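You operate a simulated robot arm through the tools that you are given. There is no shell and no other tool.

Carry out the task below with a simulated robot arm. There is one attempt and no reset: what you move stays moved.

TASK
Flush the old yellow soap into the clear bottle, then fill the brown bottle with clean blue.
Fine: one pull at 50 for the flush, one at 200 for the fill; leave the brown bottle under the nozzle, the third stays empty.

The check looks at the end state, three seconds after you hand in, the way a careful person would. Anything else that was tipped, shoved, dropped, spilled or broken makes it a failure.

THE ROBOT
A 6-joint arm with a two-finger parallel gripper, fixed in place. Base frame: the origin is at the foot of the arm, x ahead of it, y to its left, z up; the work surface is at about z = 860. Readings come in mm, rad, newtons and seconds.
With the tool pointing down near the work surface it reaches from about 260 to 680 mm from the base axis. Its first joint turns from -1.152 to 1.152 rad. Payload 2.9 kg.
The tool frame sits at the grasp point between the pads (the TCP): z along the fingers, y along the line on which they close. The tips reach 30 mm beyond it. Largest opening 110 mm; finger width 20, thickness 10; the body of the gripper, 48 by 112 mm, starts 55 mm behind the TCP.
Orientation is that of the tool frame in the base frame, as a unit quaternion [x, y, z, w]. With the fingers straight down and closing along the base's y, the tool's x points along the base's -x, its y along +y and its z along -z.

THE INTERFACE
- The arm moves only by the tool arm_command. Its argument "deltas" is a list of rows, each a list of 2 entries, a list of its own where there are three numbers: the shift along the base's x, y, z in units of 400 mm (1.0 is 400 mm), then the turn, a rotation vector about the base's x, y, z in units of 180 degrees (1.0 is 180 degrees). In form: [[[x, y, z], [wx, wy, wz]], ...]. A call has 1 to 20 rows; each row is the pose to reach, as a shift and turn from the pose commanded when the call began. "hand" is the gripper command, from -1 (fully open) to 1 (shut), values between in proportion, set as the call begins (left out, the last holds). A call with a number of a shift or a turn outside -1 to 1 is refused whole. Each row takes 0.2 s and may step no farther than 50 mm and 0.15 rad from the row before; otherwise, or with a gripper value out of range, the whole call is refused. Where a pose cannot be reached the arm comes as near as it can. A force on the tool above 90 N (or 10 N above the force at the start of the call, whichever is more), or a blocked arm, ends the call early, and 0.2 s more pass. The fingers move at their own pace (about 108 mm/s each) and stop on an object; they squeeze with about 22 N. The grip force told is the motor's: it shows also when the fingers shut on nothing. Time passes only in rows, and 0.2 s behind the last, so rows that repeat a pose let the fingers close. It gives the time, the measured TCP pose, the force on the tool (base axes), the opening and the grip force at its end, in the units of the frame above (readings bear some noise), with the torque about the TCP (base axes, N m) and any sound that the robot's microphone picked up, and new pictures: "show" is both (left out), scene, wrist or none.
- Cameras (640 x 400 px; columns grow to the right, rows downward): "scene" is fixed at [77.4, 425.2, 1400.5]; the picture's right is [-0.79, -0.61, 0.00], its down [-0.25, 0.32, -0.91] and it looks along [0.56, -0.72, -0.41] (base axes); focal length 311 px, centre (320, 200). "wrist" rides on the gripper at [72, 17, -103] in the tool frame; the picture's right is [-0.23, 0.97, 0.00], its down [-0.76, -0.18, -0.62] and it looks along [-0.61, -0.14, 0.78] (tool axes); focal length 222 px, centre (320, 200).
- locate(camera, pixels): for up to 12 pixels [column, row] of the newest picture of that camera ("zoom" is the newest enlarged one), the place [x, y, z] in the base frame of the surface seen there, good to about 2 mm. No time passes.
- inspect(camera, box): a new picture of the part [left, top, right, bottom] of that camera's present view, enlarged. No time passes.
- hand_in(): hands the job in; it is judged then, once.

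Leave the gripper open and the arm clear of the work at the hand-in unless told otherwise.

The tools are called after ">>>" by a JSON object that holds its "api" and its "payload". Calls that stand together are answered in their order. arm_command: Moves the arm, as the interface text tells. Its arguments: {"type":"object","properties":{"deltas":{"type":"array","items":{"type":"array"}},"hand":{"type":"number"},"show":{"type":"string","enum":["both","scene","wrist","none"]}},"required":["deltas"]} The other tools are called the same way: locate (camera, pixels) gives the place of the surface under pixels of a picture; inspect (camera, box) takes an enlarged picture of a part of a camera's view; hand_in () hands the job in.

At the start:

```text
clock: 0.0
ee_pos: [374.9, 97.6, 1253.2]
ee_rot: [0.0, 1.0, 0.001, -0.001]
wrist_force: [0.2, 0.2, -0.1]
moment: [-0.02, 0.02, 0.02]
width: 110.0
grip_force: 0.0
```

scene: 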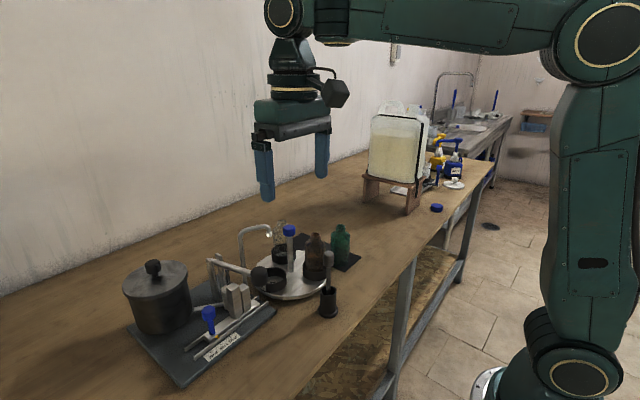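
wrist: 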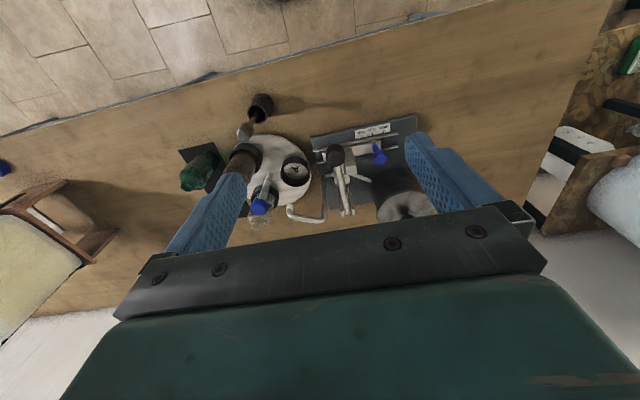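

I see a dark pot with a pump device, a round turntable with bottles, and a slider scale with a label. I'll enlarge those parts of the scene before I move anything.

>>> {"api": "inspect", "payload": {"camera": "scene", "box": [110, 210, 370, 390]}}

>>> {"api": "inspect", "payload": {"camera": "wrist", "box": [170, 80, 450, 255]}}

```text
2.22 times, centred on (240, 300) of scene
```

zoom: 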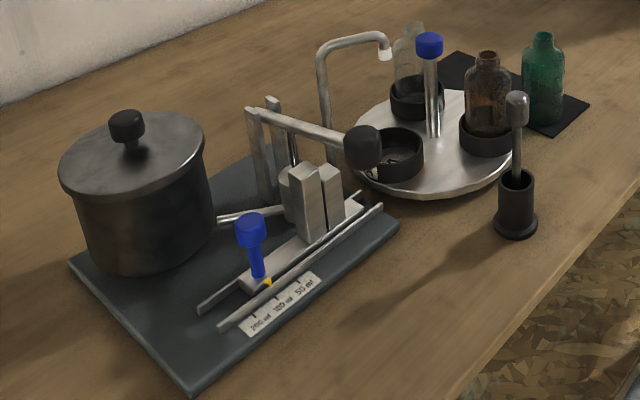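

```text
2.29 times, centred on (310, 168) of wrist
```

zoom: 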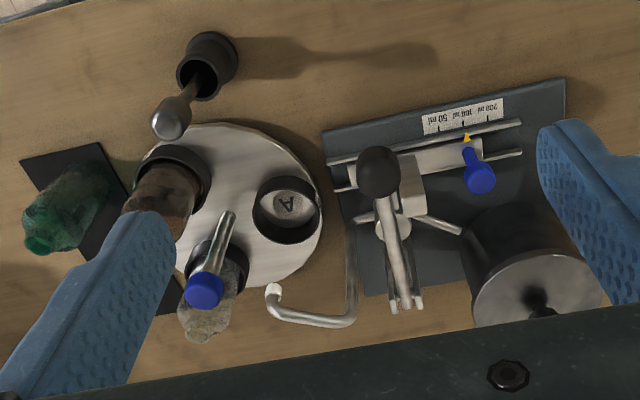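

The pump has a lever with a black knob, and a dose slider with a blue knob and a yellow pointer on a 200/100/50 ml scale. A bent spout hangs over a turntable with three cups, and a blue-capped post turns it. The clear and brown bottles are in two cups, and cup "A" is empty. Next I'll measure these points in the wrist zoom.

>>> {"api": "locate", "payload": {"camera": "zoom", "pixels": [[272, 288], [350, 320], [205, 290], [226, 222], [287, 208], [165, 185], [210, 320], [480, 180], [466, 137], [378, 172], [405, 300], [240, 140]]}}

>>> {"api": "locate", "payload": {"camera": "scene", "pixels": [[289, 228], [290, 260], [270, 232], [314, 240], [271, 280], [258, 275], [208, 313], [214, 325], [340, 230], [328, 257], [328, 305], [152, 266]]}}

>>> {"api": "inspect", "payload": {"camera": "wrist", "box": [300, 110, 440, 198]}}

>>> {"api": "inspect", "payload": {"camera": "scene", "box": [170, 250, 290, 370]}}

>>> {"api": "inspect", "payload": {"camera": "scene", "box": [230, 205, 370, 325]}}

```text
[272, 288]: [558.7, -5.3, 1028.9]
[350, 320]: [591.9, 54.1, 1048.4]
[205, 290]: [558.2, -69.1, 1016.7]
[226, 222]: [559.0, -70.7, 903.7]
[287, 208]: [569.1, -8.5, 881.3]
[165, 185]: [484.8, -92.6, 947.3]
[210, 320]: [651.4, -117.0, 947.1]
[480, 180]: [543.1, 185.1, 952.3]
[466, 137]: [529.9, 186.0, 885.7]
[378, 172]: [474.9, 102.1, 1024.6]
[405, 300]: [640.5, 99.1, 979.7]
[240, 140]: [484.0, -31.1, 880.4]
```

```text
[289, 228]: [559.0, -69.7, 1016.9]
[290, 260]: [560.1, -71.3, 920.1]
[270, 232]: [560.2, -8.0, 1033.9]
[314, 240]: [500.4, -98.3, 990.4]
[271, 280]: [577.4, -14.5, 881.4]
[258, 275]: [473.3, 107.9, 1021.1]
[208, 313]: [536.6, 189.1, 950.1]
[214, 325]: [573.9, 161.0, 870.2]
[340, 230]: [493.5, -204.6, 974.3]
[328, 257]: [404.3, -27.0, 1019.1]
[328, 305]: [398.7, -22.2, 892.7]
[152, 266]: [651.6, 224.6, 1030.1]
```

```text
4.55 times, centred on (370, 154) of wrist
```

zoom: 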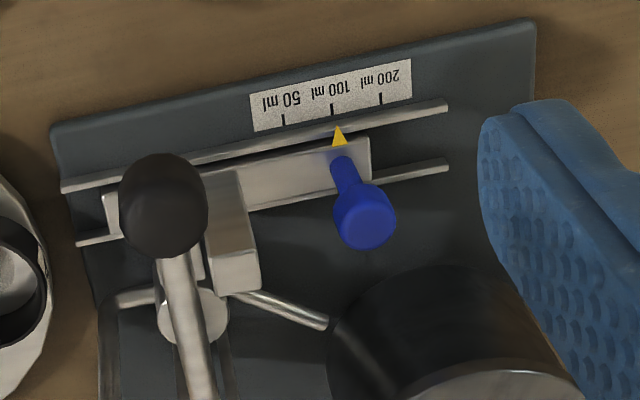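

```text
3.33 times, centred on (230, 310) of scene
```

zoom: 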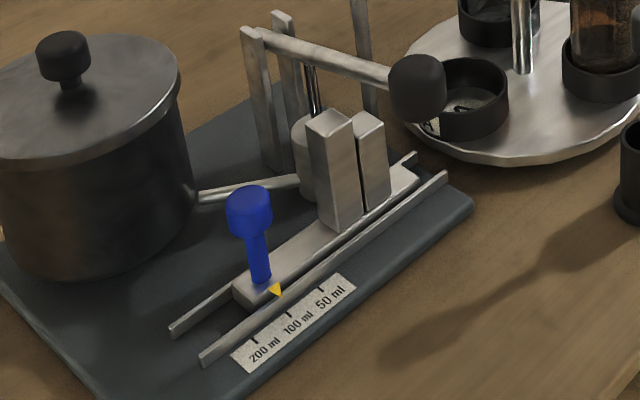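

```text
3.33 times, centred on (300, 265) of scene
```

zoom: 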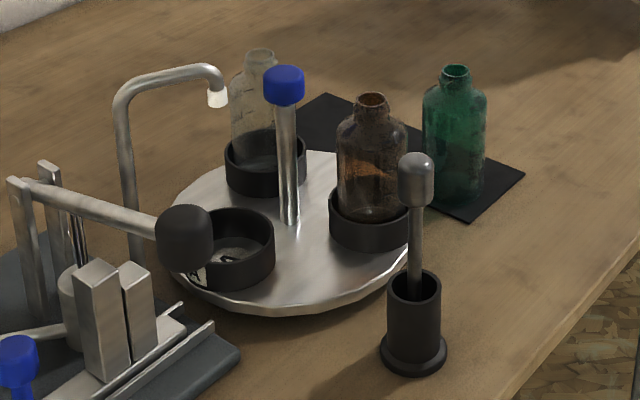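

The spout tip is at about (559, -6), over empty cup A, and the turntable post is at about (559, -70). The dose pointer reads about 100. I'll enlarge the scale again to measure the ticks and the pointer.

>>> {"api": "inspect", "payload": {"camera": "wrist", "box": [300, 110, 440, 198]}}

>>> {"api": "locate", "payload": {"camera": "zoom", "pixels": [[284, 119], [332, 109], [380, 98], [338, 128], [338, 140], [363, 228], [352, 178], [115, 210], [362, 160], [225, 180], [235, 285], [440, 105]]}}

```text
4.55 times, centred on (370, 154) of wrist
```

zoom: 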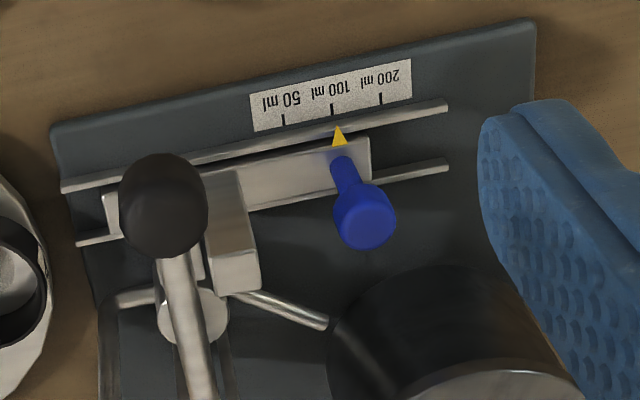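

```text
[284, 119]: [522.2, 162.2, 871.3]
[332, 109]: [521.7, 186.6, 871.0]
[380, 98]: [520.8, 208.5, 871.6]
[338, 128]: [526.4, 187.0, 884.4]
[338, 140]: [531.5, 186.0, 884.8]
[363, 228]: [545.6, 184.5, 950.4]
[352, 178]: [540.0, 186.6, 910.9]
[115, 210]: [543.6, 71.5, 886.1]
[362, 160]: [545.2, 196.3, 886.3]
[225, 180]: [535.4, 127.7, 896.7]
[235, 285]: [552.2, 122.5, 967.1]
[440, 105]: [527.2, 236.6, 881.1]
```

The slider runs along y. The ticks are at y≈162 (50), 186.5 (100) and 208.5 (200), and the pointer is at 186.5. Before planning clearances I'll measure the lever rod, pot rim, turntable rim, cups and bottles.

>>> {"api": "inspect", "payload": {"camera": "wrist", "box": [170, 120, 330, 240]}}

>>> {"api": "locate", "payload": {"camera": "scene", "pixels": [[212, 261], [230, 266], [245, 270], [265, 268], [271, 272], [125, 285], [150, 300], [187, 288], [183, 266], [152, 262], [224, 262], [237, 290]]}}

```text
3.33 times, centred on (250, 180) of wrist
```

zoom: 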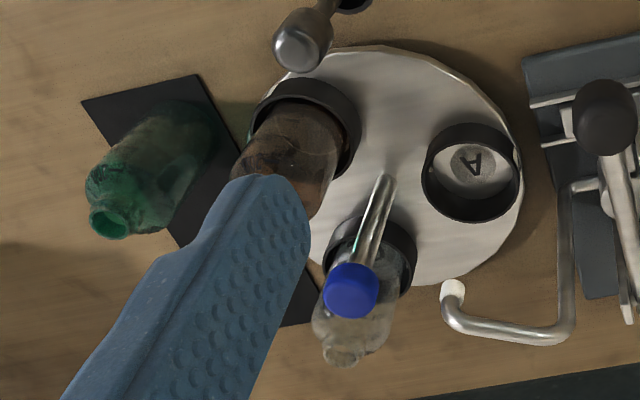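

```text
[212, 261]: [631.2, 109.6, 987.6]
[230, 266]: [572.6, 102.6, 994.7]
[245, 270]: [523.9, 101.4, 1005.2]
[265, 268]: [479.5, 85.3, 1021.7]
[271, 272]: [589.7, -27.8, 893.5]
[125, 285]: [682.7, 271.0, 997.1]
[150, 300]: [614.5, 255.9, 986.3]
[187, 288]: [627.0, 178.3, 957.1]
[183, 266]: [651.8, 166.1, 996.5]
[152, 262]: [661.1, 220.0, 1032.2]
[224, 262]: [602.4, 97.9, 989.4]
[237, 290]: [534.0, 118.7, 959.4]
```

The lever rod sits at y≈90–102 and z≈1000, and the pot lid reaches in to about x≈590. A grasp of the slider knob closing along y fits between them. Now I'll measure the turntable and cups in the wrist zoom.

>>> {"api": "locate", "payload": {"camera": "zoom", "pixels": [[521, 180], [440, 62], [365, 50], [440, 280], [472, 165], [388, 178], [425, 180], [520, 175], [465, 127], [350, 290], [452, 290], [345, 357]]}}

>>> {"api": "locate", "payload": {"camera": "scene", "pixels": [[279, 222], [280, 246], [314, 234], [314, 265], [298, 295], [340, 268], [246, 292], [285, 236]]}}

```text
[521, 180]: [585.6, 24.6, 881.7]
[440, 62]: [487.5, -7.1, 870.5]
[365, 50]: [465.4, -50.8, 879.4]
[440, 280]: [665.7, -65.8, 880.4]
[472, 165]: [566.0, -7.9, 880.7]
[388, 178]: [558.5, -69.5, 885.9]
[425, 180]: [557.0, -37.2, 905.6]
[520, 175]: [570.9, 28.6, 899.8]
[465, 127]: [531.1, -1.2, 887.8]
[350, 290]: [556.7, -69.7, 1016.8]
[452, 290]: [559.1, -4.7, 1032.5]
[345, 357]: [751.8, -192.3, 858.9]
```

```text
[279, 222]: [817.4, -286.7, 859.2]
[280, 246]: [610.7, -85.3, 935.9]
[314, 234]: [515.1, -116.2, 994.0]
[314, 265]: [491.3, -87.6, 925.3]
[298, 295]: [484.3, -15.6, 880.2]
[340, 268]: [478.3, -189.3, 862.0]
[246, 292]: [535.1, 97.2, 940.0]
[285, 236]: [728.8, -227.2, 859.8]
```

The turntable centre is (559, -70) with radius about 98, and the cups are 120° apart at radius 65. The spout is directly over cup A at (559, -5).

First I'll set the slider to 50. I move over the blue slider knob at (542, 186), stay high, and set the fingers to about 60 mm.

>>> {"api": "arm_command", "payload": {"deltas": [[[0.084, 0.0445, 0], [0, 0, 0]], [[0.168, 0.089, 0], [0, 0, 0]], [[0.252, 0.1335, 0], [0, 0, 0]], [[0.336, 0.178, 0], [0, 0, 0]], [[0.418, 0.2225, 0], [0, 0, 0]], [[0.418, 0.2225, -0.1], [0, 0, 0]], [[0.418, 0.2225, -0.2], [0, 0, 0]], [[0.418, 0.2225, -0.3], [0, 0, 0]], [[0.418, 0.2225, -0.4], [0, 0, 0]], [[0.418, 0.2225, -0.5], [0, 0, 0]]], "hand": -0.09}}

```text
clock: 2.2
ee_pos: [540.5, 187.7, 1055.3]
ee_rot: [0.0, 1.0, 0.0, 0.001]
wrist_force: [-0.3, -0.8, -0.7]
moment: [-0.04, -0.01, -0.02]
width: 59.8
grip_force: 0.1
out of reach, approached as far as the arm can: row 5
```

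scene: 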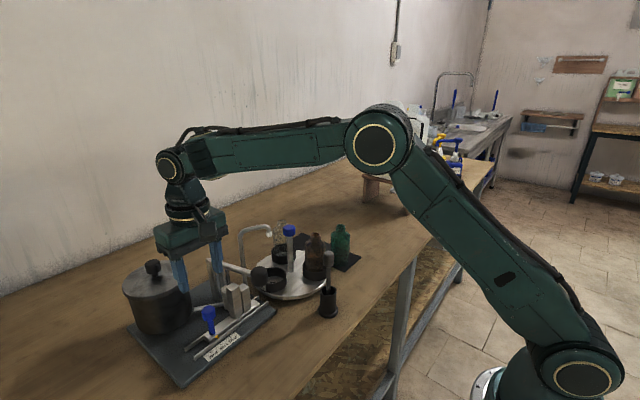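
wrist: 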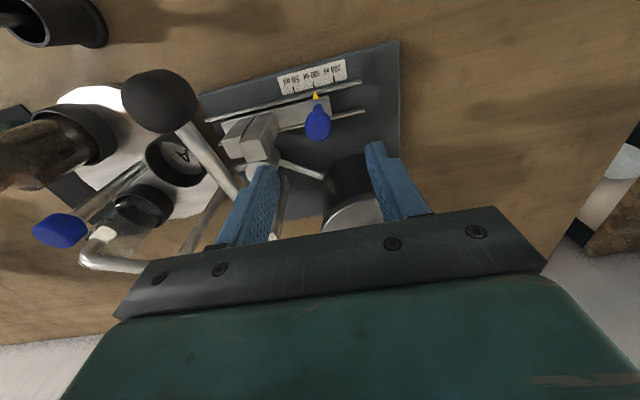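

The arm is above the slider knob at (318, 123) in the wrist view. I'll measure the knob and pointer from here.

>>> {"api": "inspect", "payload": {"camera": "wrist", "box": [200, 50, 400, 175]}}

>>> {"api": "locate", "payload": {"camera": "wrist", "pixels": [[318, 123], [307, 125], [330, 125], [318, 136], [318, 110], [316, 98], [314, 84], [293, 90], [334, 78], [262, 150], [195, 130], [160, 90]]}}

```text
3.20 times, centred on (300, 112) of wrist
```

zoom: 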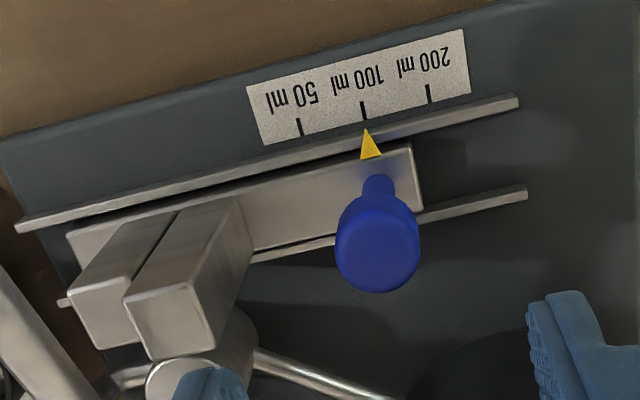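

```text
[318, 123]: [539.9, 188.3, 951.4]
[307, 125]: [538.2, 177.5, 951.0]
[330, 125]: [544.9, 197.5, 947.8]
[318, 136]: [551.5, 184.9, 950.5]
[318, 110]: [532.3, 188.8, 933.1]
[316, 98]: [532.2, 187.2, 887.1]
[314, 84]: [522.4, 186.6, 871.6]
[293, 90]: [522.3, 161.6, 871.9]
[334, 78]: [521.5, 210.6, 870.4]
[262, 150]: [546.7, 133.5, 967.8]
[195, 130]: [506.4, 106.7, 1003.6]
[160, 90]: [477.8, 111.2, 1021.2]
```

The knob is centred at about (540, 187), radius about 11, top at z≈951. I descend straddling it to TCP z≈955 so the tips are around z 925.

>>> {"api": "arm_command", "payload": {"deltas": [[[-0.004, 0, -0.08], [0, 0, 0]], [[-0.004, 0, -0.16], [0, 0, 0]], [[-0.004, 0, -0.245], [0, 0, 0]], [[-0.004, 0, -0.245], [0, 0, 0]]]}}

```text
clock: 3.2
ee_pos: [540.8, 188.9, 956.1]
ee_rot: [0.0, 1.0, 0.0, 0.0]
wrist_force: [0.1, 0.1, -0.3]
moment: [-0.01, 0.0, 0.04]
width: 59.9
grip_force: 0.1
```

scene: 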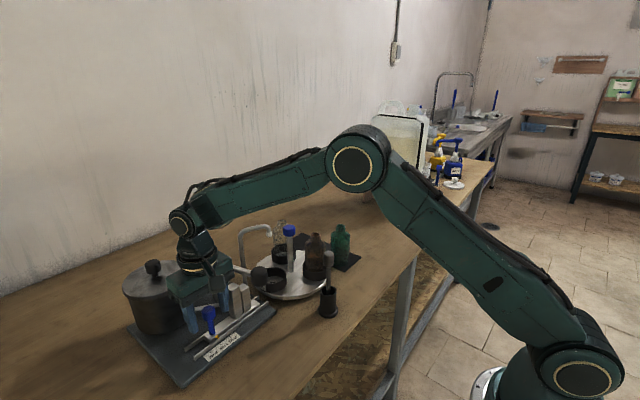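
wrist: 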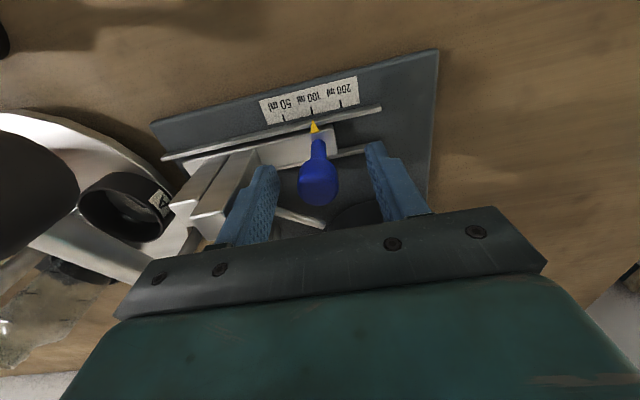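

The fingers straddle the blue knob. I close on it.

>>> {"api": "arm_command", "payload": {"deltas": [[[0, 0, 0], [0, 0, 0]], [[0, 0, 0], [0, 0, 0]], [[0, 0, 0], [0, 0, 0]]], "hand": 0.9, "show": "wrist"}}

```text
clock: 4.0
ee_pos: [540.2, 188.1, 956.0]
ee_rot: [0.001, 1.0, 0.0, 0.0]
wrist_force: [0.6, -3.9, -2.9]
moment: [0.27, -0.15, -0.1]
width: 25.6
grip_force: 44.9
```

wrist: 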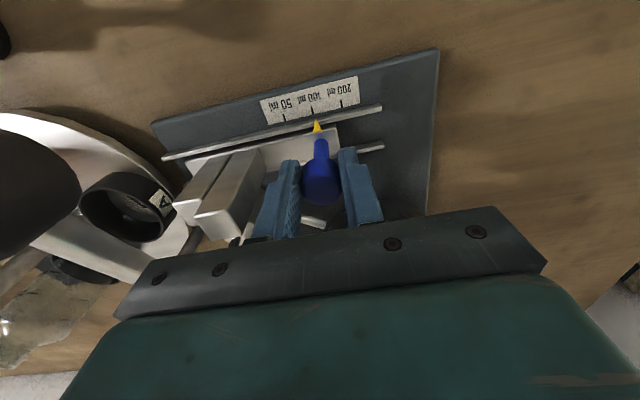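

I have the knob (width 25.6), and the pointer is now at about 188. I drag it slowly about 25 mm toward -y to the 50 tick.

>>> {"api": "arm_command", "payload": {"deltas": [[[0, -0.016, 0], [0, 0, 0]], [[0, -0.032, 0], [0, 0, 0]], [[0, -0.048, 0], [0, 0, 0]], [[0, -0.062, 0], [0, 0, 0]], [[0, -0.062, 0], [0, 0, 0]]]}}

>>> {"api": "inspect", "payload": {"camera": "wrist", "box": [220, 60, 420, 185]}}

```text
clock: 5.2
ee_pos: [540.9, 163.2, 955.9]
ee_rot: [0.0, 1.0, 0.001, -0.001]
wrist_force: [-7.3, -0.9, 1.8]
moment: [0.32, -0.1, -0.07]
width: 25.5
grip_force: 45.0
```

scene: 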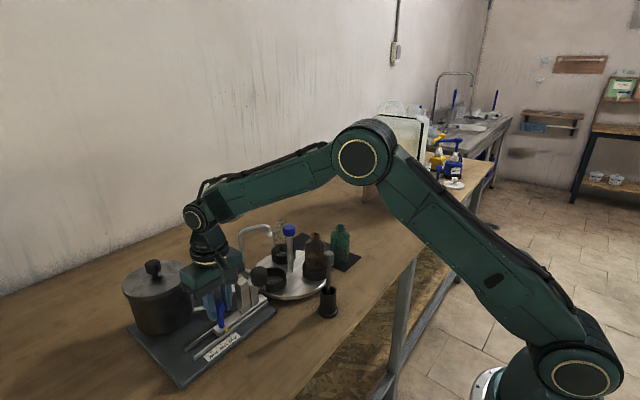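
wrist: 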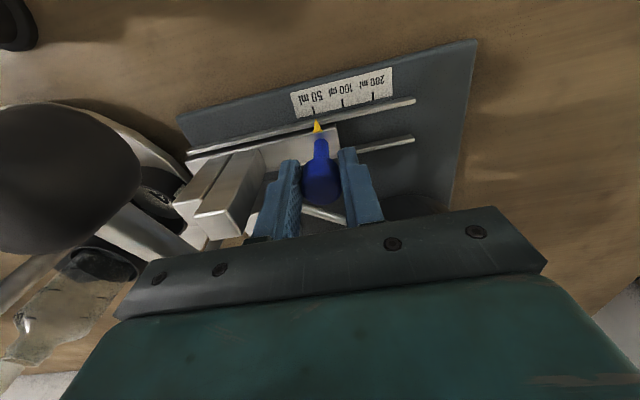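

```text
3.20 times, centred on (320, 122) of wrist
```

zoom: 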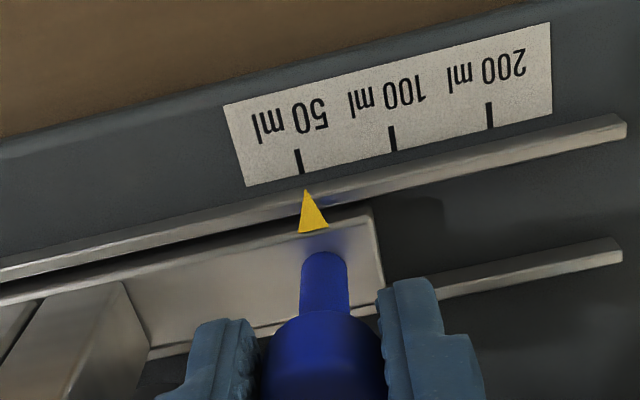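

>>> {"api": "locate", "payload": {"camera": "zoom", "pixels": [[301, 167], [307, 200], [311, 220], [394, 144], [490, 120], [300, 158]]}}

```text
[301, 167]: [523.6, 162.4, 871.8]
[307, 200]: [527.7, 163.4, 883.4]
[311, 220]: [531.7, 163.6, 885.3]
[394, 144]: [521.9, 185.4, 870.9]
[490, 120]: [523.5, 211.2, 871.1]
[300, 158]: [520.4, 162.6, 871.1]
```

The pointer is at y≈163.5 and the tick is at 162.4, so I nudge it 1 mm more, then open to release.

>>> {"api": "arm_command", "payload": {"deltas": [[[0, -0.003, 0], [0, 0, 0]], [[0, -0.003, 0], [0, 0, 0]]], "show": "none"}}

>>> {"api": "arm_command", "payload": {"deltas": [[[0, 0, 0], [0, 0, 0]], [[0, 0, 0], [0, 0, 0]]], "hand": -0.02, "show": "wrist"}}

>>> {"api": "inspect", "payload": {"camera": "wrist", "box": [220, 60, 420, 185]}}

```text
clock: 5.8
ee_pos: [540.2, 162.9, 955.4]
ee_rot: [0.001, 1.0, 0.0, -0.001]
wrist_force: [-5.5, 2.2, -1.2]
moment: [0.31, 0.68, -0.16]
width: 25.7
grip_force: 45.3
```

```text
clock: 6.4
ee_pos: [541.1, 161.4, 955.6]
ee_rot: [0.0, 1.0, 0.0, 0.0]
wrist_force: [0.6, 0.7, -0.5]
moment: [0.03, -0.03, 0.01]
width: 56.1
grip_force: 0.1
```

wrist: 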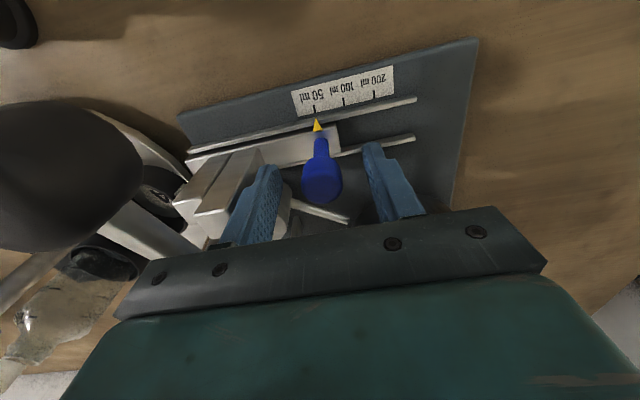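

```text
3.20 times, centred on (320, 122) of wrist
```

zoom: 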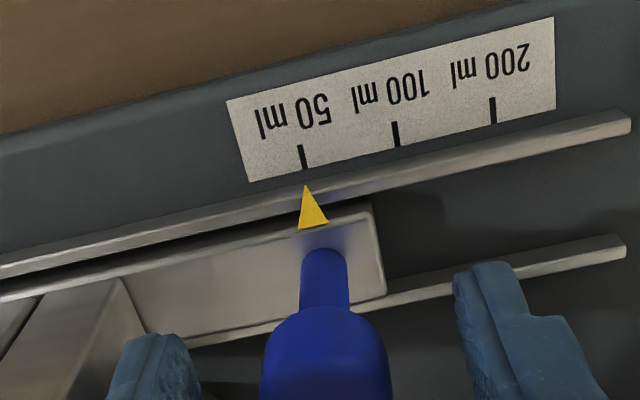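

The pointer is on 50. Next comes the turntable. I lift clear to z≈1127, move over the post at (559, -70), and turn the wrist -60° so a single twist of +120° is available.

>>> {"api": "arm_command", "payload": {"deltas": [[[0, 0, 0.1], [0, 0, 0]], [[0, 0, 0.2], [0, 0, 0]], [[0, 0, 0.3], [0, 0, 0]], [[0, 0, 0.43], [0, 0, 0]], [[0.008, -0.096, 0.43], [0, 0, -0.042]], [[0.016, -0.192, 0.43], [0, 0, -0.084]], [[0.023, -0.288, 0.43], [0, 0, -0.126]], [[0.031, -0.384, 0.43], [0, 0, -0.168]], [[0.038, -0.48, 0.43], [0, 0, -0.21]], [[0.046, -0.5765, 0.43], [0, 0, -0.252]], [[0.046, -0.5765, 0.43], [0, 0, -0.294]], [[0.046, -0.5765, 0.43], [0, 0, -0.3333]], [[0.046, -0.5765, 0.43], [0, 0, -0.3333]]]}}

```text
refused: row 4 steps farther than a row can; nothing moved
```

The lift step was slightly too long. I'll split it and send again.

>>> {"api": "arm_command", "payload": {"deltas": [[[0, 0, 0.1], [0, 0, 0]], [[0, 0, 0.2], [0, 0, 0]], [[0, 0, 0.31], [0, 0, 0]], [[0, 0, 0.43], [0, 0, 0]], [[0.008, -0.096, 0.43], [0, 0, -0.042]], [[0.016, -0.192, 0.43], [0, 0, -0.084]], [[0.023, -0.288, 0.43], [0, 0, -0.126]], [[0.031, -0.384, 0.43], [0, 0, -0.168]], [[0.038, -0.48, 0.43], [0, 0, -0.21]], [[0.046, -0.5765, 0.43], [0, 0, -0.252]], [[0.046, -0.5765, 0.43], [0, 0, -0.294]], [[0.046, -0.5765, 0.43], [0, 0, -0.3333]], [[0.046, -0.5765, 0.43], [0, 0, -0.3333]]]}}

```text
clock: 9.2
ee_pos: [560.4, -69.3, 1128.1]
ee_rot: [0.501, 0.865, 0.0, 0.0]
wrist_force: [-0.1, 0.2, -0.3]
moment: [0.02, 0.03, -0.01]
width: 56.0
grip_force: 0.0
```

scene: 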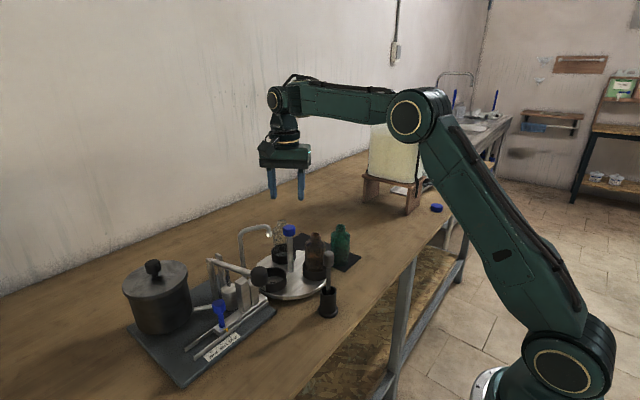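
wrist: 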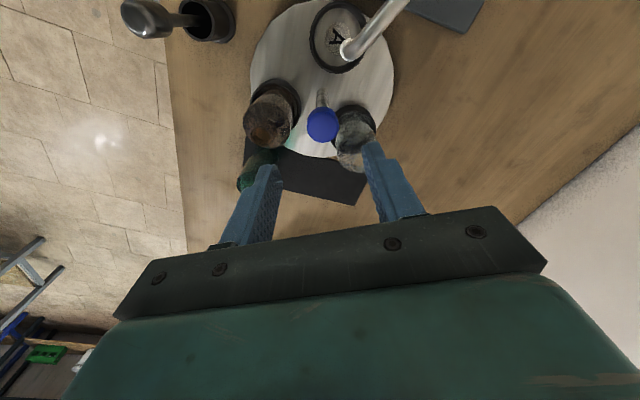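

The gripper is over the turntable and the post cap is at (322, 124) in the wrist view. I'll measure the cap, the bottle necks and the spout before descending.

>>> {"api": "inspect", "payload": {"camera": "wrist", "box": [220, 0, 440, 190]}}

>>> {"api": "locate", "payload": {"camera": "wrist", "pixels": [[322, 124], [309, 124], [336, 125], [322, 109], [322, 139], [270, 130], [285, 122], [352, 158], [345, 50], [380, 25], [400, 3], [337, 40]]}}

>>> {"api": "locate", "payload": {"camera": "scene", "pixels": [[289, 226], [289, 236], [284, 231], [295, 231], [270, 226], [255, 225], [241, 232], [314, 236], [340, 228]]}}

```text
2.11 times, centred on (330, 95) of wrist
```

zoom: 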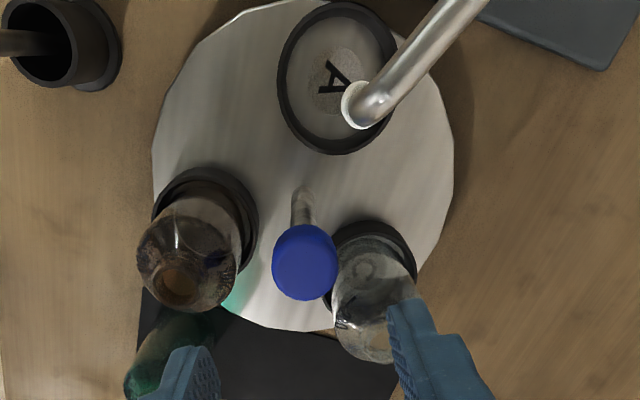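

```text
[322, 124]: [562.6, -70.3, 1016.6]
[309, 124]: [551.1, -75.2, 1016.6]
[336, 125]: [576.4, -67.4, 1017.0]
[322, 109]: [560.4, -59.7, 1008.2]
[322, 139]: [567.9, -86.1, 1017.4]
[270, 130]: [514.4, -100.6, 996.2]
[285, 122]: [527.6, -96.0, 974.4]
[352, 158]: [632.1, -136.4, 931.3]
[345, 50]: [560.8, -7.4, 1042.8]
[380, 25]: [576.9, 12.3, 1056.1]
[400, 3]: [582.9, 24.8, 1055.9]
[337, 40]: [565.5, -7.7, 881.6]
```

```text
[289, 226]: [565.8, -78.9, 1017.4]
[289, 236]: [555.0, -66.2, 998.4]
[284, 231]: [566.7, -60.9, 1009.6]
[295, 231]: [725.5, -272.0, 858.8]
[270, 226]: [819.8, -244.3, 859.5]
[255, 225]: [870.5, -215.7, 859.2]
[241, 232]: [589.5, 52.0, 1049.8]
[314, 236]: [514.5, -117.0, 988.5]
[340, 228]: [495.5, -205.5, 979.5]
```

The cap centre is about (562, -72), radius about 14, z 998–1017. The top of the spout is z≈1056, so at TCP z≈1014 the gripper body sits above it. I narrow the fingers to 44 mm to stay clear of the bottle necks and descend.

>>> {"api": "arm_command", "payload": {"deltas": [[[0.009, -0.005, 0], [0, 0, 0]], [[0.009, -0.005, -0.08], [0, 0, 0]], [[0.009, -0.005, -0.16], [0, 0, 0]], [[0.009, -0.005, -0.22], [0, 0, 0]], [[0.009, -0.005, -0.283], [0, 0, 0]], [[0.009, -0.005, -0.283], [0, 0, 0]]], "hand": 0.2}}

```text
clock: 10.6
ee_pos: [564.4, -72.1, 1014.1]
ee_rot: [0.5, 0.866, 0.0, 0.0]
wrist_force: [-0.1, -0.6, 1.2]
moment: [0.0, -0.01, 0.02]
width: 44.0
grip_force: 0.0
```

scene: 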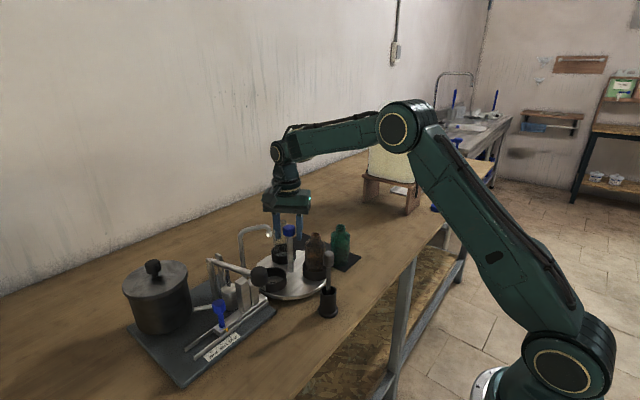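
wrist: 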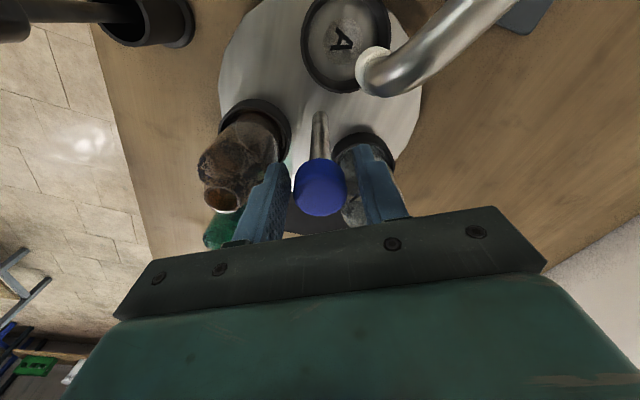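

The cap at (320, 185) is centred between the fingers with no contact. I close on it.

>>> {"api": "arm_command", "payload": {"deltas": [[[0, 0, 0], [0, 0, 0]], [[0, 0, 0], [0, 0, 0]]], "hand": 0.9, "show": "wrist"}}

```text
clock: 11.2
ee_pos: [563.0, -71.8, 1013.5]
ee_rot: [0.501, 0.865, 0.0, -0.001]
wrist_force: [-7.2, -3.0, -0.3]
moment: [0.01, -0.35, -0.01]
width: 31.9
grip_force: 44.9
```

wrist: 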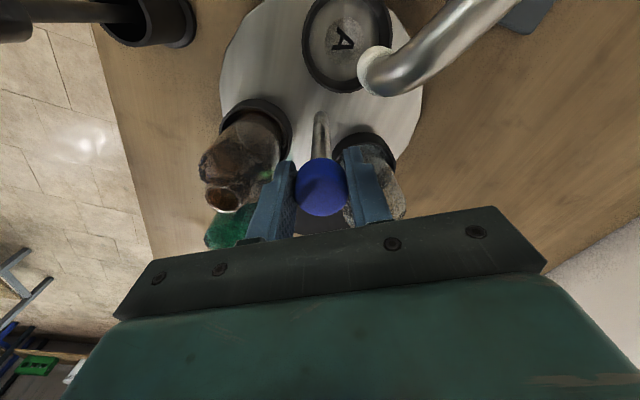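

The grip is good (31.9 mm), with a slight side force of about 8 N, so the post centre lies a bit toward -x/-y. I shift 1.5 mm that way and twist the first +15° slowly as a test.

>>> {"api": "arm_command", "payload": {"deltas": [[[-0.0035, -0.002, 0], [0, 0, 0]], [[-0.0035, -0.002, 0], [0, 0, 0.02]], [[-0.0035, -0.002, 0], [0, 0, 0.04]], [[-0.0035, -0.002, 0], [0, 0, 0.0625]], [[-0.0035, -0.002, 0], [0, 0, 0.0833]], [[-0.0035, -0.002, 0], [0, 0, 0.0833]]]}}

```text
clock: 12.6
ee_pos: [562.9, -72.1, 1014.9]
ee_rot: [0.382, 0.924, 0.0, 0.0]
wrist_force: [12.0, 1.5, -19.6]
moment: [-0.02, -0.64, 0.01]
width: 31.6
grip_force: 45.2
```

scene: 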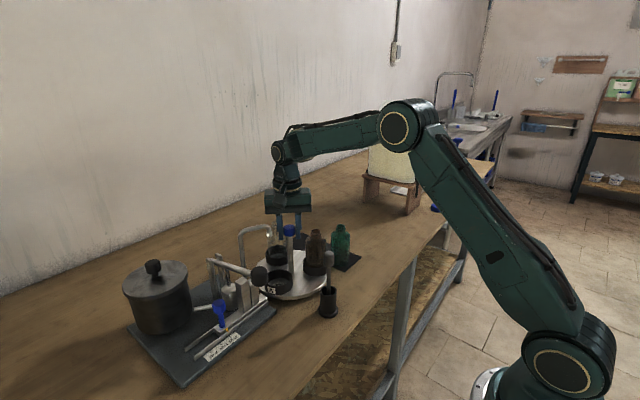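
wrist: 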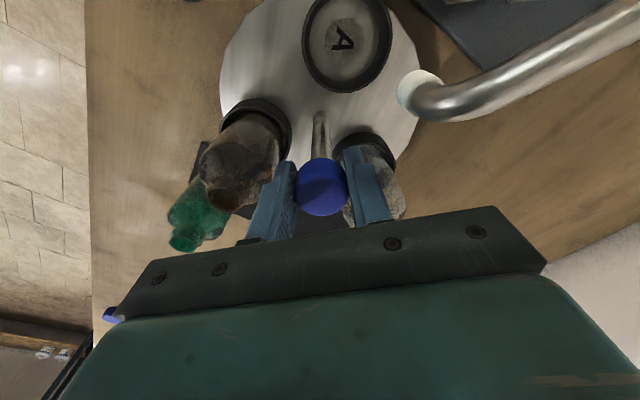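

The turntable follows the twist, torque is near zero and the bottles stand upright in their cups. I continue with the remaining 105°, with a tiny x correction.

>>> {"api": "arm_command", "payload": {"deltas": [[[0.002, 0, 0], [0, 0, 0.03]], [[0.002, 0, 0], [0, 0, 0.065]], [[0.002, 0, 0], [0, 0, 0.1]], [[0.002, 0, 0], [0, 0, 0.135]], [[0.002, 0, 0], [0, 0, 0.17]], [[0.002, 0, 0], [0, 0, 0.205]], [[0.002, 0, 0], [0, 0, 0.24]], [[0.002, 0, 0], [0, 0, 0.275]], [[0.002, 0, 0], [0, 0, 0.31]], [[0.002, 0, 0], [0, 0, 0.345]], [[0.002, 0, 0], [0, 0, 0.38]], [[0.002, 0, 0], [0, 0, 0.415]], [[0.002, 0, 0], [0, 0, 0.45]], [[0.002, 0, 0], [0, 0, 0.485]], [[0.002, 0, 0], [0, 0, 0.52]], [[0.002, 0, 0], [0, 0, 0.555]], [[0.002, 0, 0], [0, 0, 0.575]], [[0.002, 0, 0], [0, 0, 0.5833]], [[0.002, 0, 0], [0, 0, 0.5833]]]}}

>>> {"api": "inspect", "payload": {"camera": "scene", "box": [230, 200, 370, 310]}}

```text
clock: 16.6
ee_pos: [564.3, -74.8, 1017.4]
ee_rot: [-0.499, 0.866, -0.003, 0.004]
wrist_force: [28.9, -27.7, -5.9]
moment: [-0.4, 0.85, -0.06]
width: 31.4
grip_force: 44.8
```

scene: 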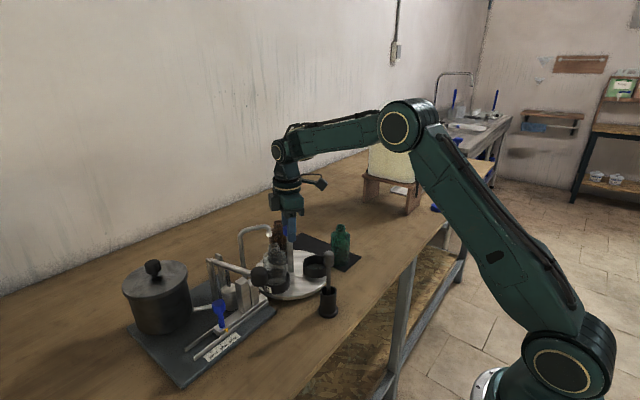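
wrist: 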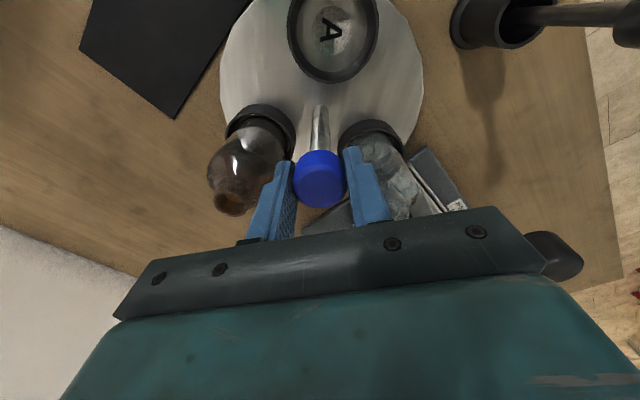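

```text
3.64 times, centred on (300, 255) of scene
```

zoom: 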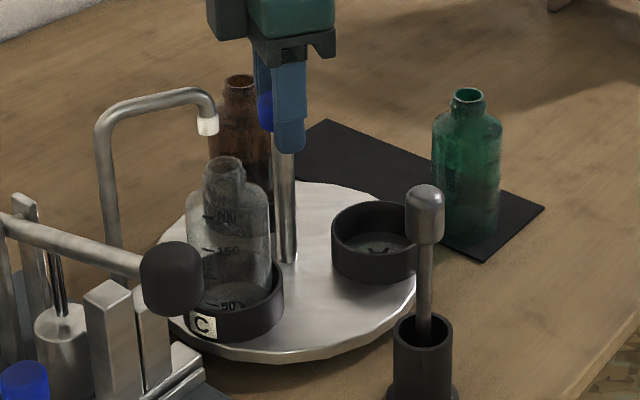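

The clear bottle is now about under the spout, but there's a 40 N side load along the finger line. I shift about 2.5 mm with the load to relax it, then look before releasing.

>>> {"api": "arm_command", "payload": {"deltas": [[[0.003, -0.0025, 0.001], [0, 0, 0]], [[0.006, -0.005, 0.002], [0, 0, 0]], [[0.006, -0.005, 0.002], [0, 0, 0]]], "show": "none"}}

>>> {"api": "inspect", "payload": {"camera": "scene", "box": [250, 205, 310, 300]}}

>>> {"api": "locate", "payload": {"camera": "scene", "pixels": [[279, 243], [274, 249], [284, 249], [287, 233], [275, 233], [277, 245], [278, 262]]}}

```text
clock: 17.4
ee_pos: [565.4, -75.0, 1016.5]
ee_rot: [-0.5, 0.866, -0.001, 0.002]
wrist_force: [14.7, -17.1, 6.4]
moment: [0.77, -0.36, -0.08]
width: 31.1
grip_force: 45.7
```

```text
4.21 times, centred on (280, 252) of scene
```

zoom: 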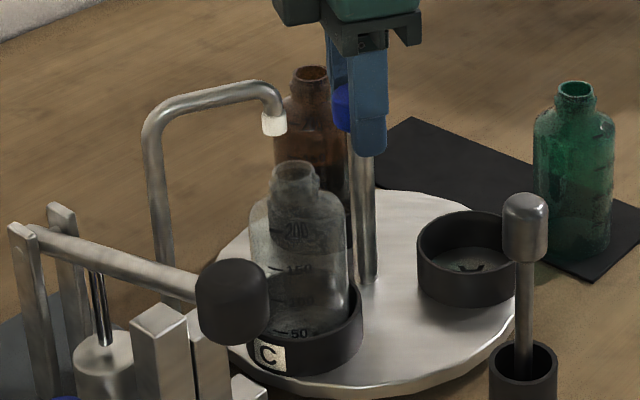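

```text
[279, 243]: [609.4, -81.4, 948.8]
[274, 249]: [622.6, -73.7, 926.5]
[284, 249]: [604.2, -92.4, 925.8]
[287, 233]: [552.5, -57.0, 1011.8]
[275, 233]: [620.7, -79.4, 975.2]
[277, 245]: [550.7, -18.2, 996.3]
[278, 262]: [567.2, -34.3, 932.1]
```

The load is down. Before trusting the alignment I want the mouth of the clear bottle relative to the spout, so I'll measure both in this zoom.

>>> {"api": "inspect", "payload": {"camera": "scene", "box": [255, 220, 300, 250]}}

>>> {"api": "inspect", "payload": {"camera": "scene", "box": [255, 232, 300, 262]}}

```text
13.33 times, centred on (278, 235) of scene
```

zoom: 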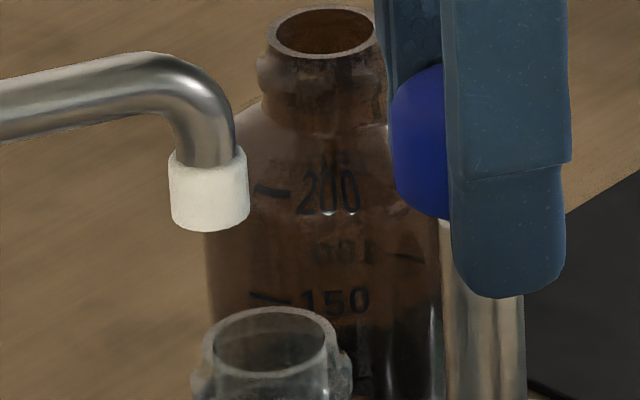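

```text
13.33 times, centred on (278, 247) of scene
```

zoom: 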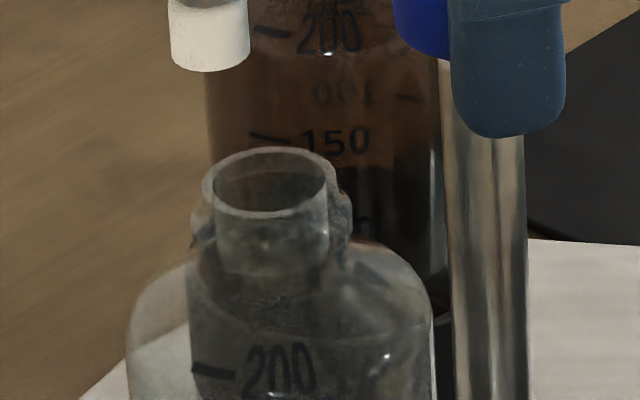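

>>> {"api": "locate", "payload": {"camera": "zoom", "pixels": [[205, 185], [335, 185], [268, 213], [250, 149], [268, 216], [208, 30], [208, 66], [190, 60], [230, 60], [340, 210], [195, 215]]}}

```text
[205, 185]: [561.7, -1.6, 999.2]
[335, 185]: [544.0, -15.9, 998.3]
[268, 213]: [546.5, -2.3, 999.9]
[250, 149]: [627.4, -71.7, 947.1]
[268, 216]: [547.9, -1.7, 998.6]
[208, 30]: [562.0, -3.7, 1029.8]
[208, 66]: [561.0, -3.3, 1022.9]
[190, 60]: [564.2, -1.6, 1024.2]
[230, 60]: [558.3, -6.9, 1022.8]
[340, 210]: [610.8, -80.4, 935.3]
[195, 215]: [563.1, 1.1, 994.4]
```

The bottle mouth is centred near (553, -9.5) and the spout near (563, -8), about 10 mm off. That matches the table having turned about 9° more than the gripper. I'll open the fingers to 44 mm, see where the cap sits, and re-centre before correcting.

>>> {"api": "arm_command", "payload": {"deltas": [[[0, 0, 0], [0, 0, 0]], [[0, 0, 0], [0, 0, 0]]], "hand": 0.2}}

>>> {"api": "locate", "payload": {"camera": "wrist", "pixels": [[320, 165], [298, 180], [343, 180], [320, 205], [320, 190], [330, 28], [295, 40], [375, 40]]}}

>>> {"api": "inspect", "payload": {"camera": "wrist", "box": [190, 0, 450, 230]}}

>>> {"api": "inspect", "payload": {"camera": "scene", "box": [255, 232, 300, 262]}}

```text
clock: 18.0
ee_pos: [563.0, -74.0, 1015.4]
ee_rot: [-0.501, 0.865, 0.001, 0.0]
wrist_force: [0.3, -0.2, 0.7]
moment: [0.0, -0.01, 0.01]
width: 43.9
grip_force: 0.0
```

scene: 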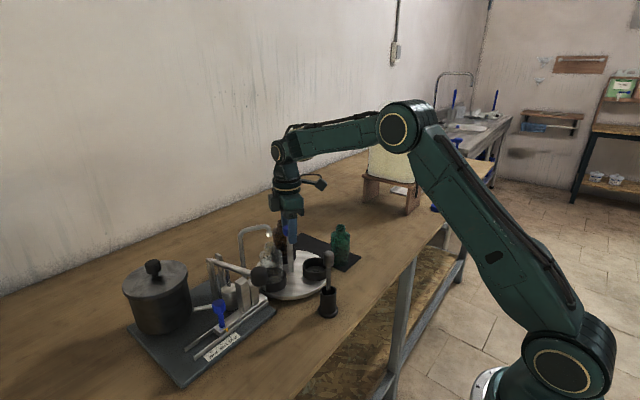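
wrist: 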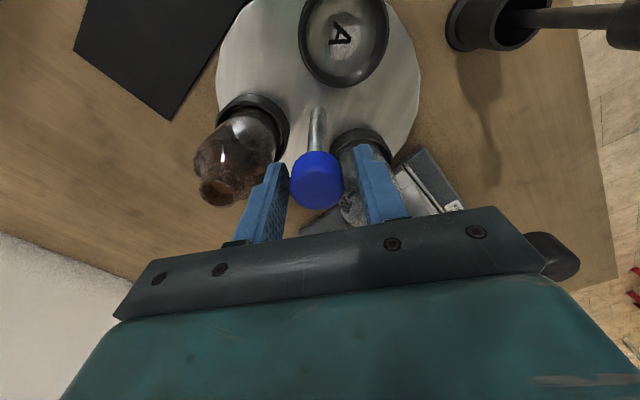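

```text
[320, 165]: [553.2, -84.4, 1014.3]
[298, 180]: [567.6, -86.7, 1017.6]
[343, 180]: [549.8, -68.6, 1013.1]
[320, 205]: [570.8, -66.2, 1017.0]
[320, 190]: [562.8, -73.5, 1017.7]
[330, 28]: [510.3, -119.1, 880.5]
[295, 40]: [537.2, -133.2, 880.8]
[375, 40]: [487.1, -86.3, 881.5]
```

```text
1.74 times, centred on (320, 115) of wrist
```

zoom: 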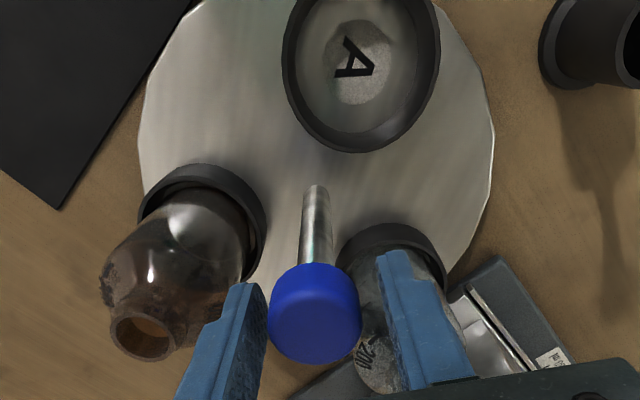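

```text
13.33 times, centred on (278, 247) of scene
```

zoom: 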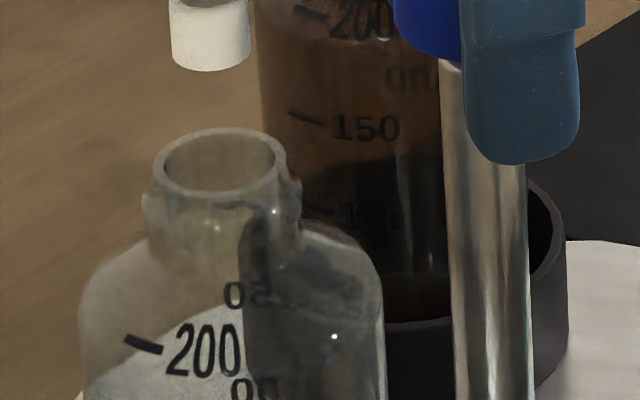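

On release the table turned back by itself, which suggests it snaps into an index position. I'll let a moment pass and measure the mouth again.

>>> {"api": "arm_command", "payload": {"deltas": [[[0, 0, 0], [0, 0, 0]], [[0, 0, 0], [0, 0, 0]], [[0, 0, 0], [0, 0, 0]]], "show": "scene"}}

>>> {"api": "inspect", "payload": {"camera": "scene", "box": [255, 232, 300, 262]}}

>>> {"api": "locate", "payload": {"camera": "zoom", "pixels": [[156, 166], [284, 166], [220, 193], [218, 199], [208, 66], [173, 40], [247, 40]]}}

```text
clock: 18.8
ee_pos: [563.3, -73.9, 1015.7]
ee_rot: [-0.499, 0.867, 0.0, -0.001]
wrist_force: [0.0, -0.2, -0.7]
moment: [0.03, 0.02, -0.03]
width: 44.1
grip_force: 0.1
```

scene: 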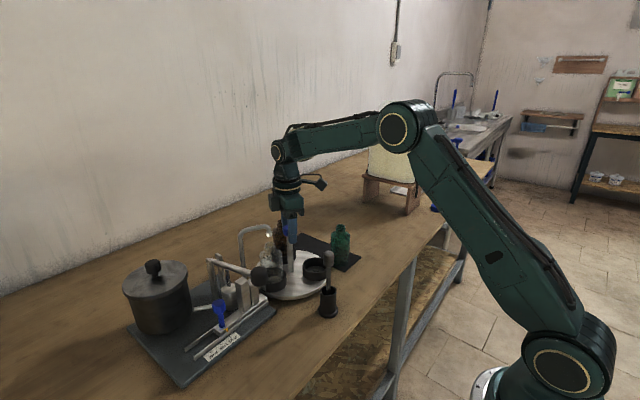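

```text
13.33 times, centred on (278, 247) of scene
```

zoom: 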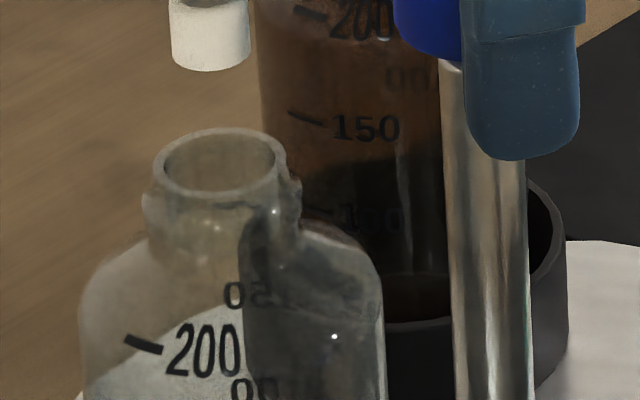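

```text
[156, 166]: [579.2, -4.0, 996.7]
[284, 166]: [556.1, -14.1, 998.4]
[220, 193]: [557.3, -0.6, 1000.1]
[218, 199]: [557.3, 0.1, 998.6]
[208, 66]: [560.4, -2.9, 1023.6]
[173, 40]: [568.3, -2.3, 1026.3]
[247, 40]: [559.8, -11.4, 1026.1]
```

The mouth is now at about (564, -9) against the spout at (564, -8), so the table has indexed itself correctly. Next is the lever: I lift off the post and turn the wrist back to straight. Then I move over the lever knob near (475, 97), staying high.

>>> {"api": "arm_command", "payload": {"deltas": [[[0, 0, 0.08], [0, 0, 0]], [[0, 0, 0.18], [0, 0, 0]], [[0, 0, 0.28], [0, 0, 0]], [[-0.025, 0.05, 0.28], [0, 0, -0.042]], [[-0.06, 0.12, 0.28], [0, 0, -0.084]], [[-0.1, 0.19, 0.28], [0, 0, -0.126]], [[-0.135, 0.26, 0.28], [0, 0, -0.168]], [[-0.17, 0.33, 0.28], [0, 0, -0.21]], [[-0.2, 0.39, 0.28], [0, 0, -0.252]], [[-0.22, 0.4275, 0.28], [0, 0, -0.294]], [[-0.22, 0.4275, 0.28], [0, 0, -0.3333]], [[-0.22, 0.4275, 0.28], [0, 0, -0.3333]]]}}

>>> {"api": "inspect", "payload": {"camera": "scene", "box": [170, 210, 370, 350]}}

```text
clock: 21.4
ee_pos: [477.2, 98.7, 1128.4]
ee_rot: [0.001, 1.0, 0.0, 0.001]
wrist_force: [0.7, 0.4, -0.6]
moment: [0.0, 0.01, 0.02]
width: 44.0
grip_force: 0.1
```

scene: 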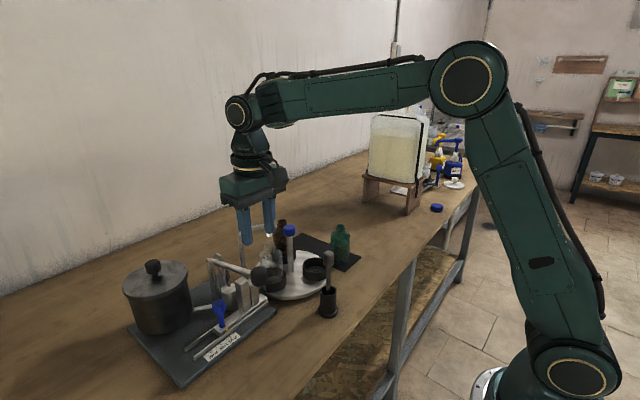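
wrist: 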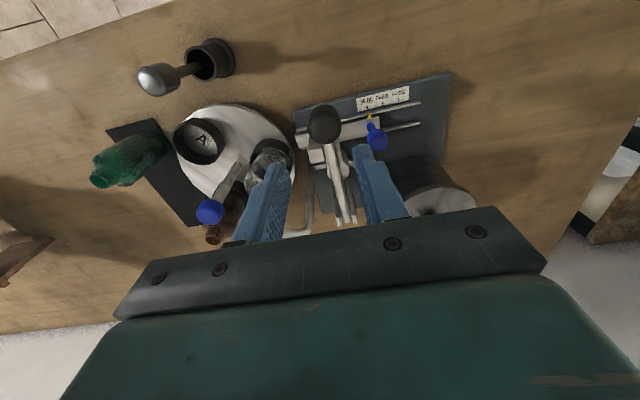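

```text
2.86 times, centred on (270, 280) of scene
```

zoom: 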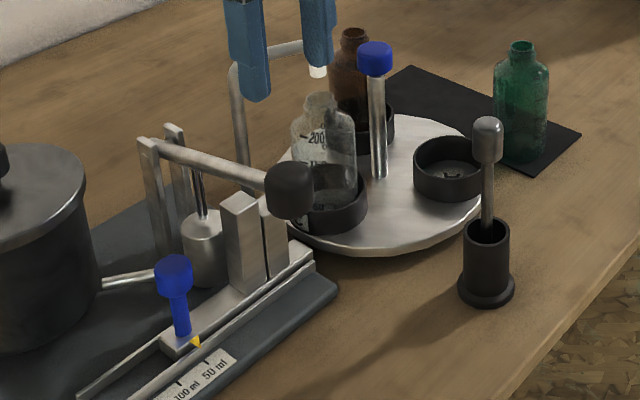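

The tall block is now under the lever rod. I'll measure the lever knob and rod from above, and check the pointer.

>>> {"api": "inspect", "payload": {"camera": "wrist", "box": [290, 75, 430, 200]}}

>>> {"api": "locate", "payload": {"camera": "wrist", "pixels": [[324, 124], [309, 124], [340, 124], [324, 108], [324, 142], [335, 165], [342, 200], [315, 155], [330, 155]]}}

>>> {"api": "locate", "payload": {"camera": "scene", "pixels": [[260, 270], [260, 283], [253, 276], [267, 276], [242, 268], [225, 261], [245, 280]]}}

```text
3.20 times, centred on (360, 138) of wrist
```

zoom: 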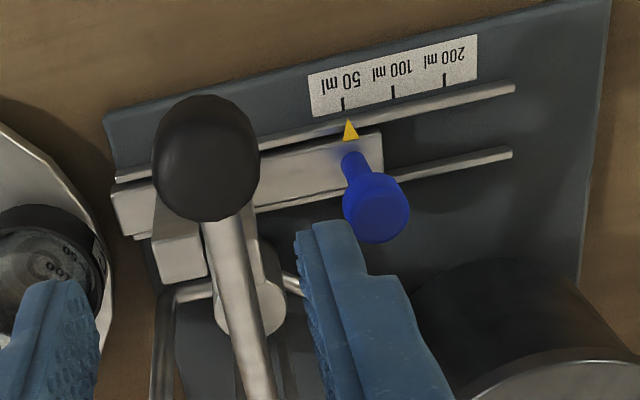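

```text
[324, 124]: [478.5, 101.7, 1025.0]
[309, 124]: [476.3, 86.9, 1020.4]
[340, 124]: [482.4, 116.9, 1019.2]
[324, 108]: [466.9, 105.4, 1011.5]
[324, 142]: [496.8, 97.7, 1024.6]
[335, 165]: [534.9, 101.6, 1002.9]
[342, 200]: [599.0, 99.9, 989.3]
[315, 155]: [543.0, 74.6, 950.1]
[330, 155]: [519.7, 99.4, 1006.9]
```

```text
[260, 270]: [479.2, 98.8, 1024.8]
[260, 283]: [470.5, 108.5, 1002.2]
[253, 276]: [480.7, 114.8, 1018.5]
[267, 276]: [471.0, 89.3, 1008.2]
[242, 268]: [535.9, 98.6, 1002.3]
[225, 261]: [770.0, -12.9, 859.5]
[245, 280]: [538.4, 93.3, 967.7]
```

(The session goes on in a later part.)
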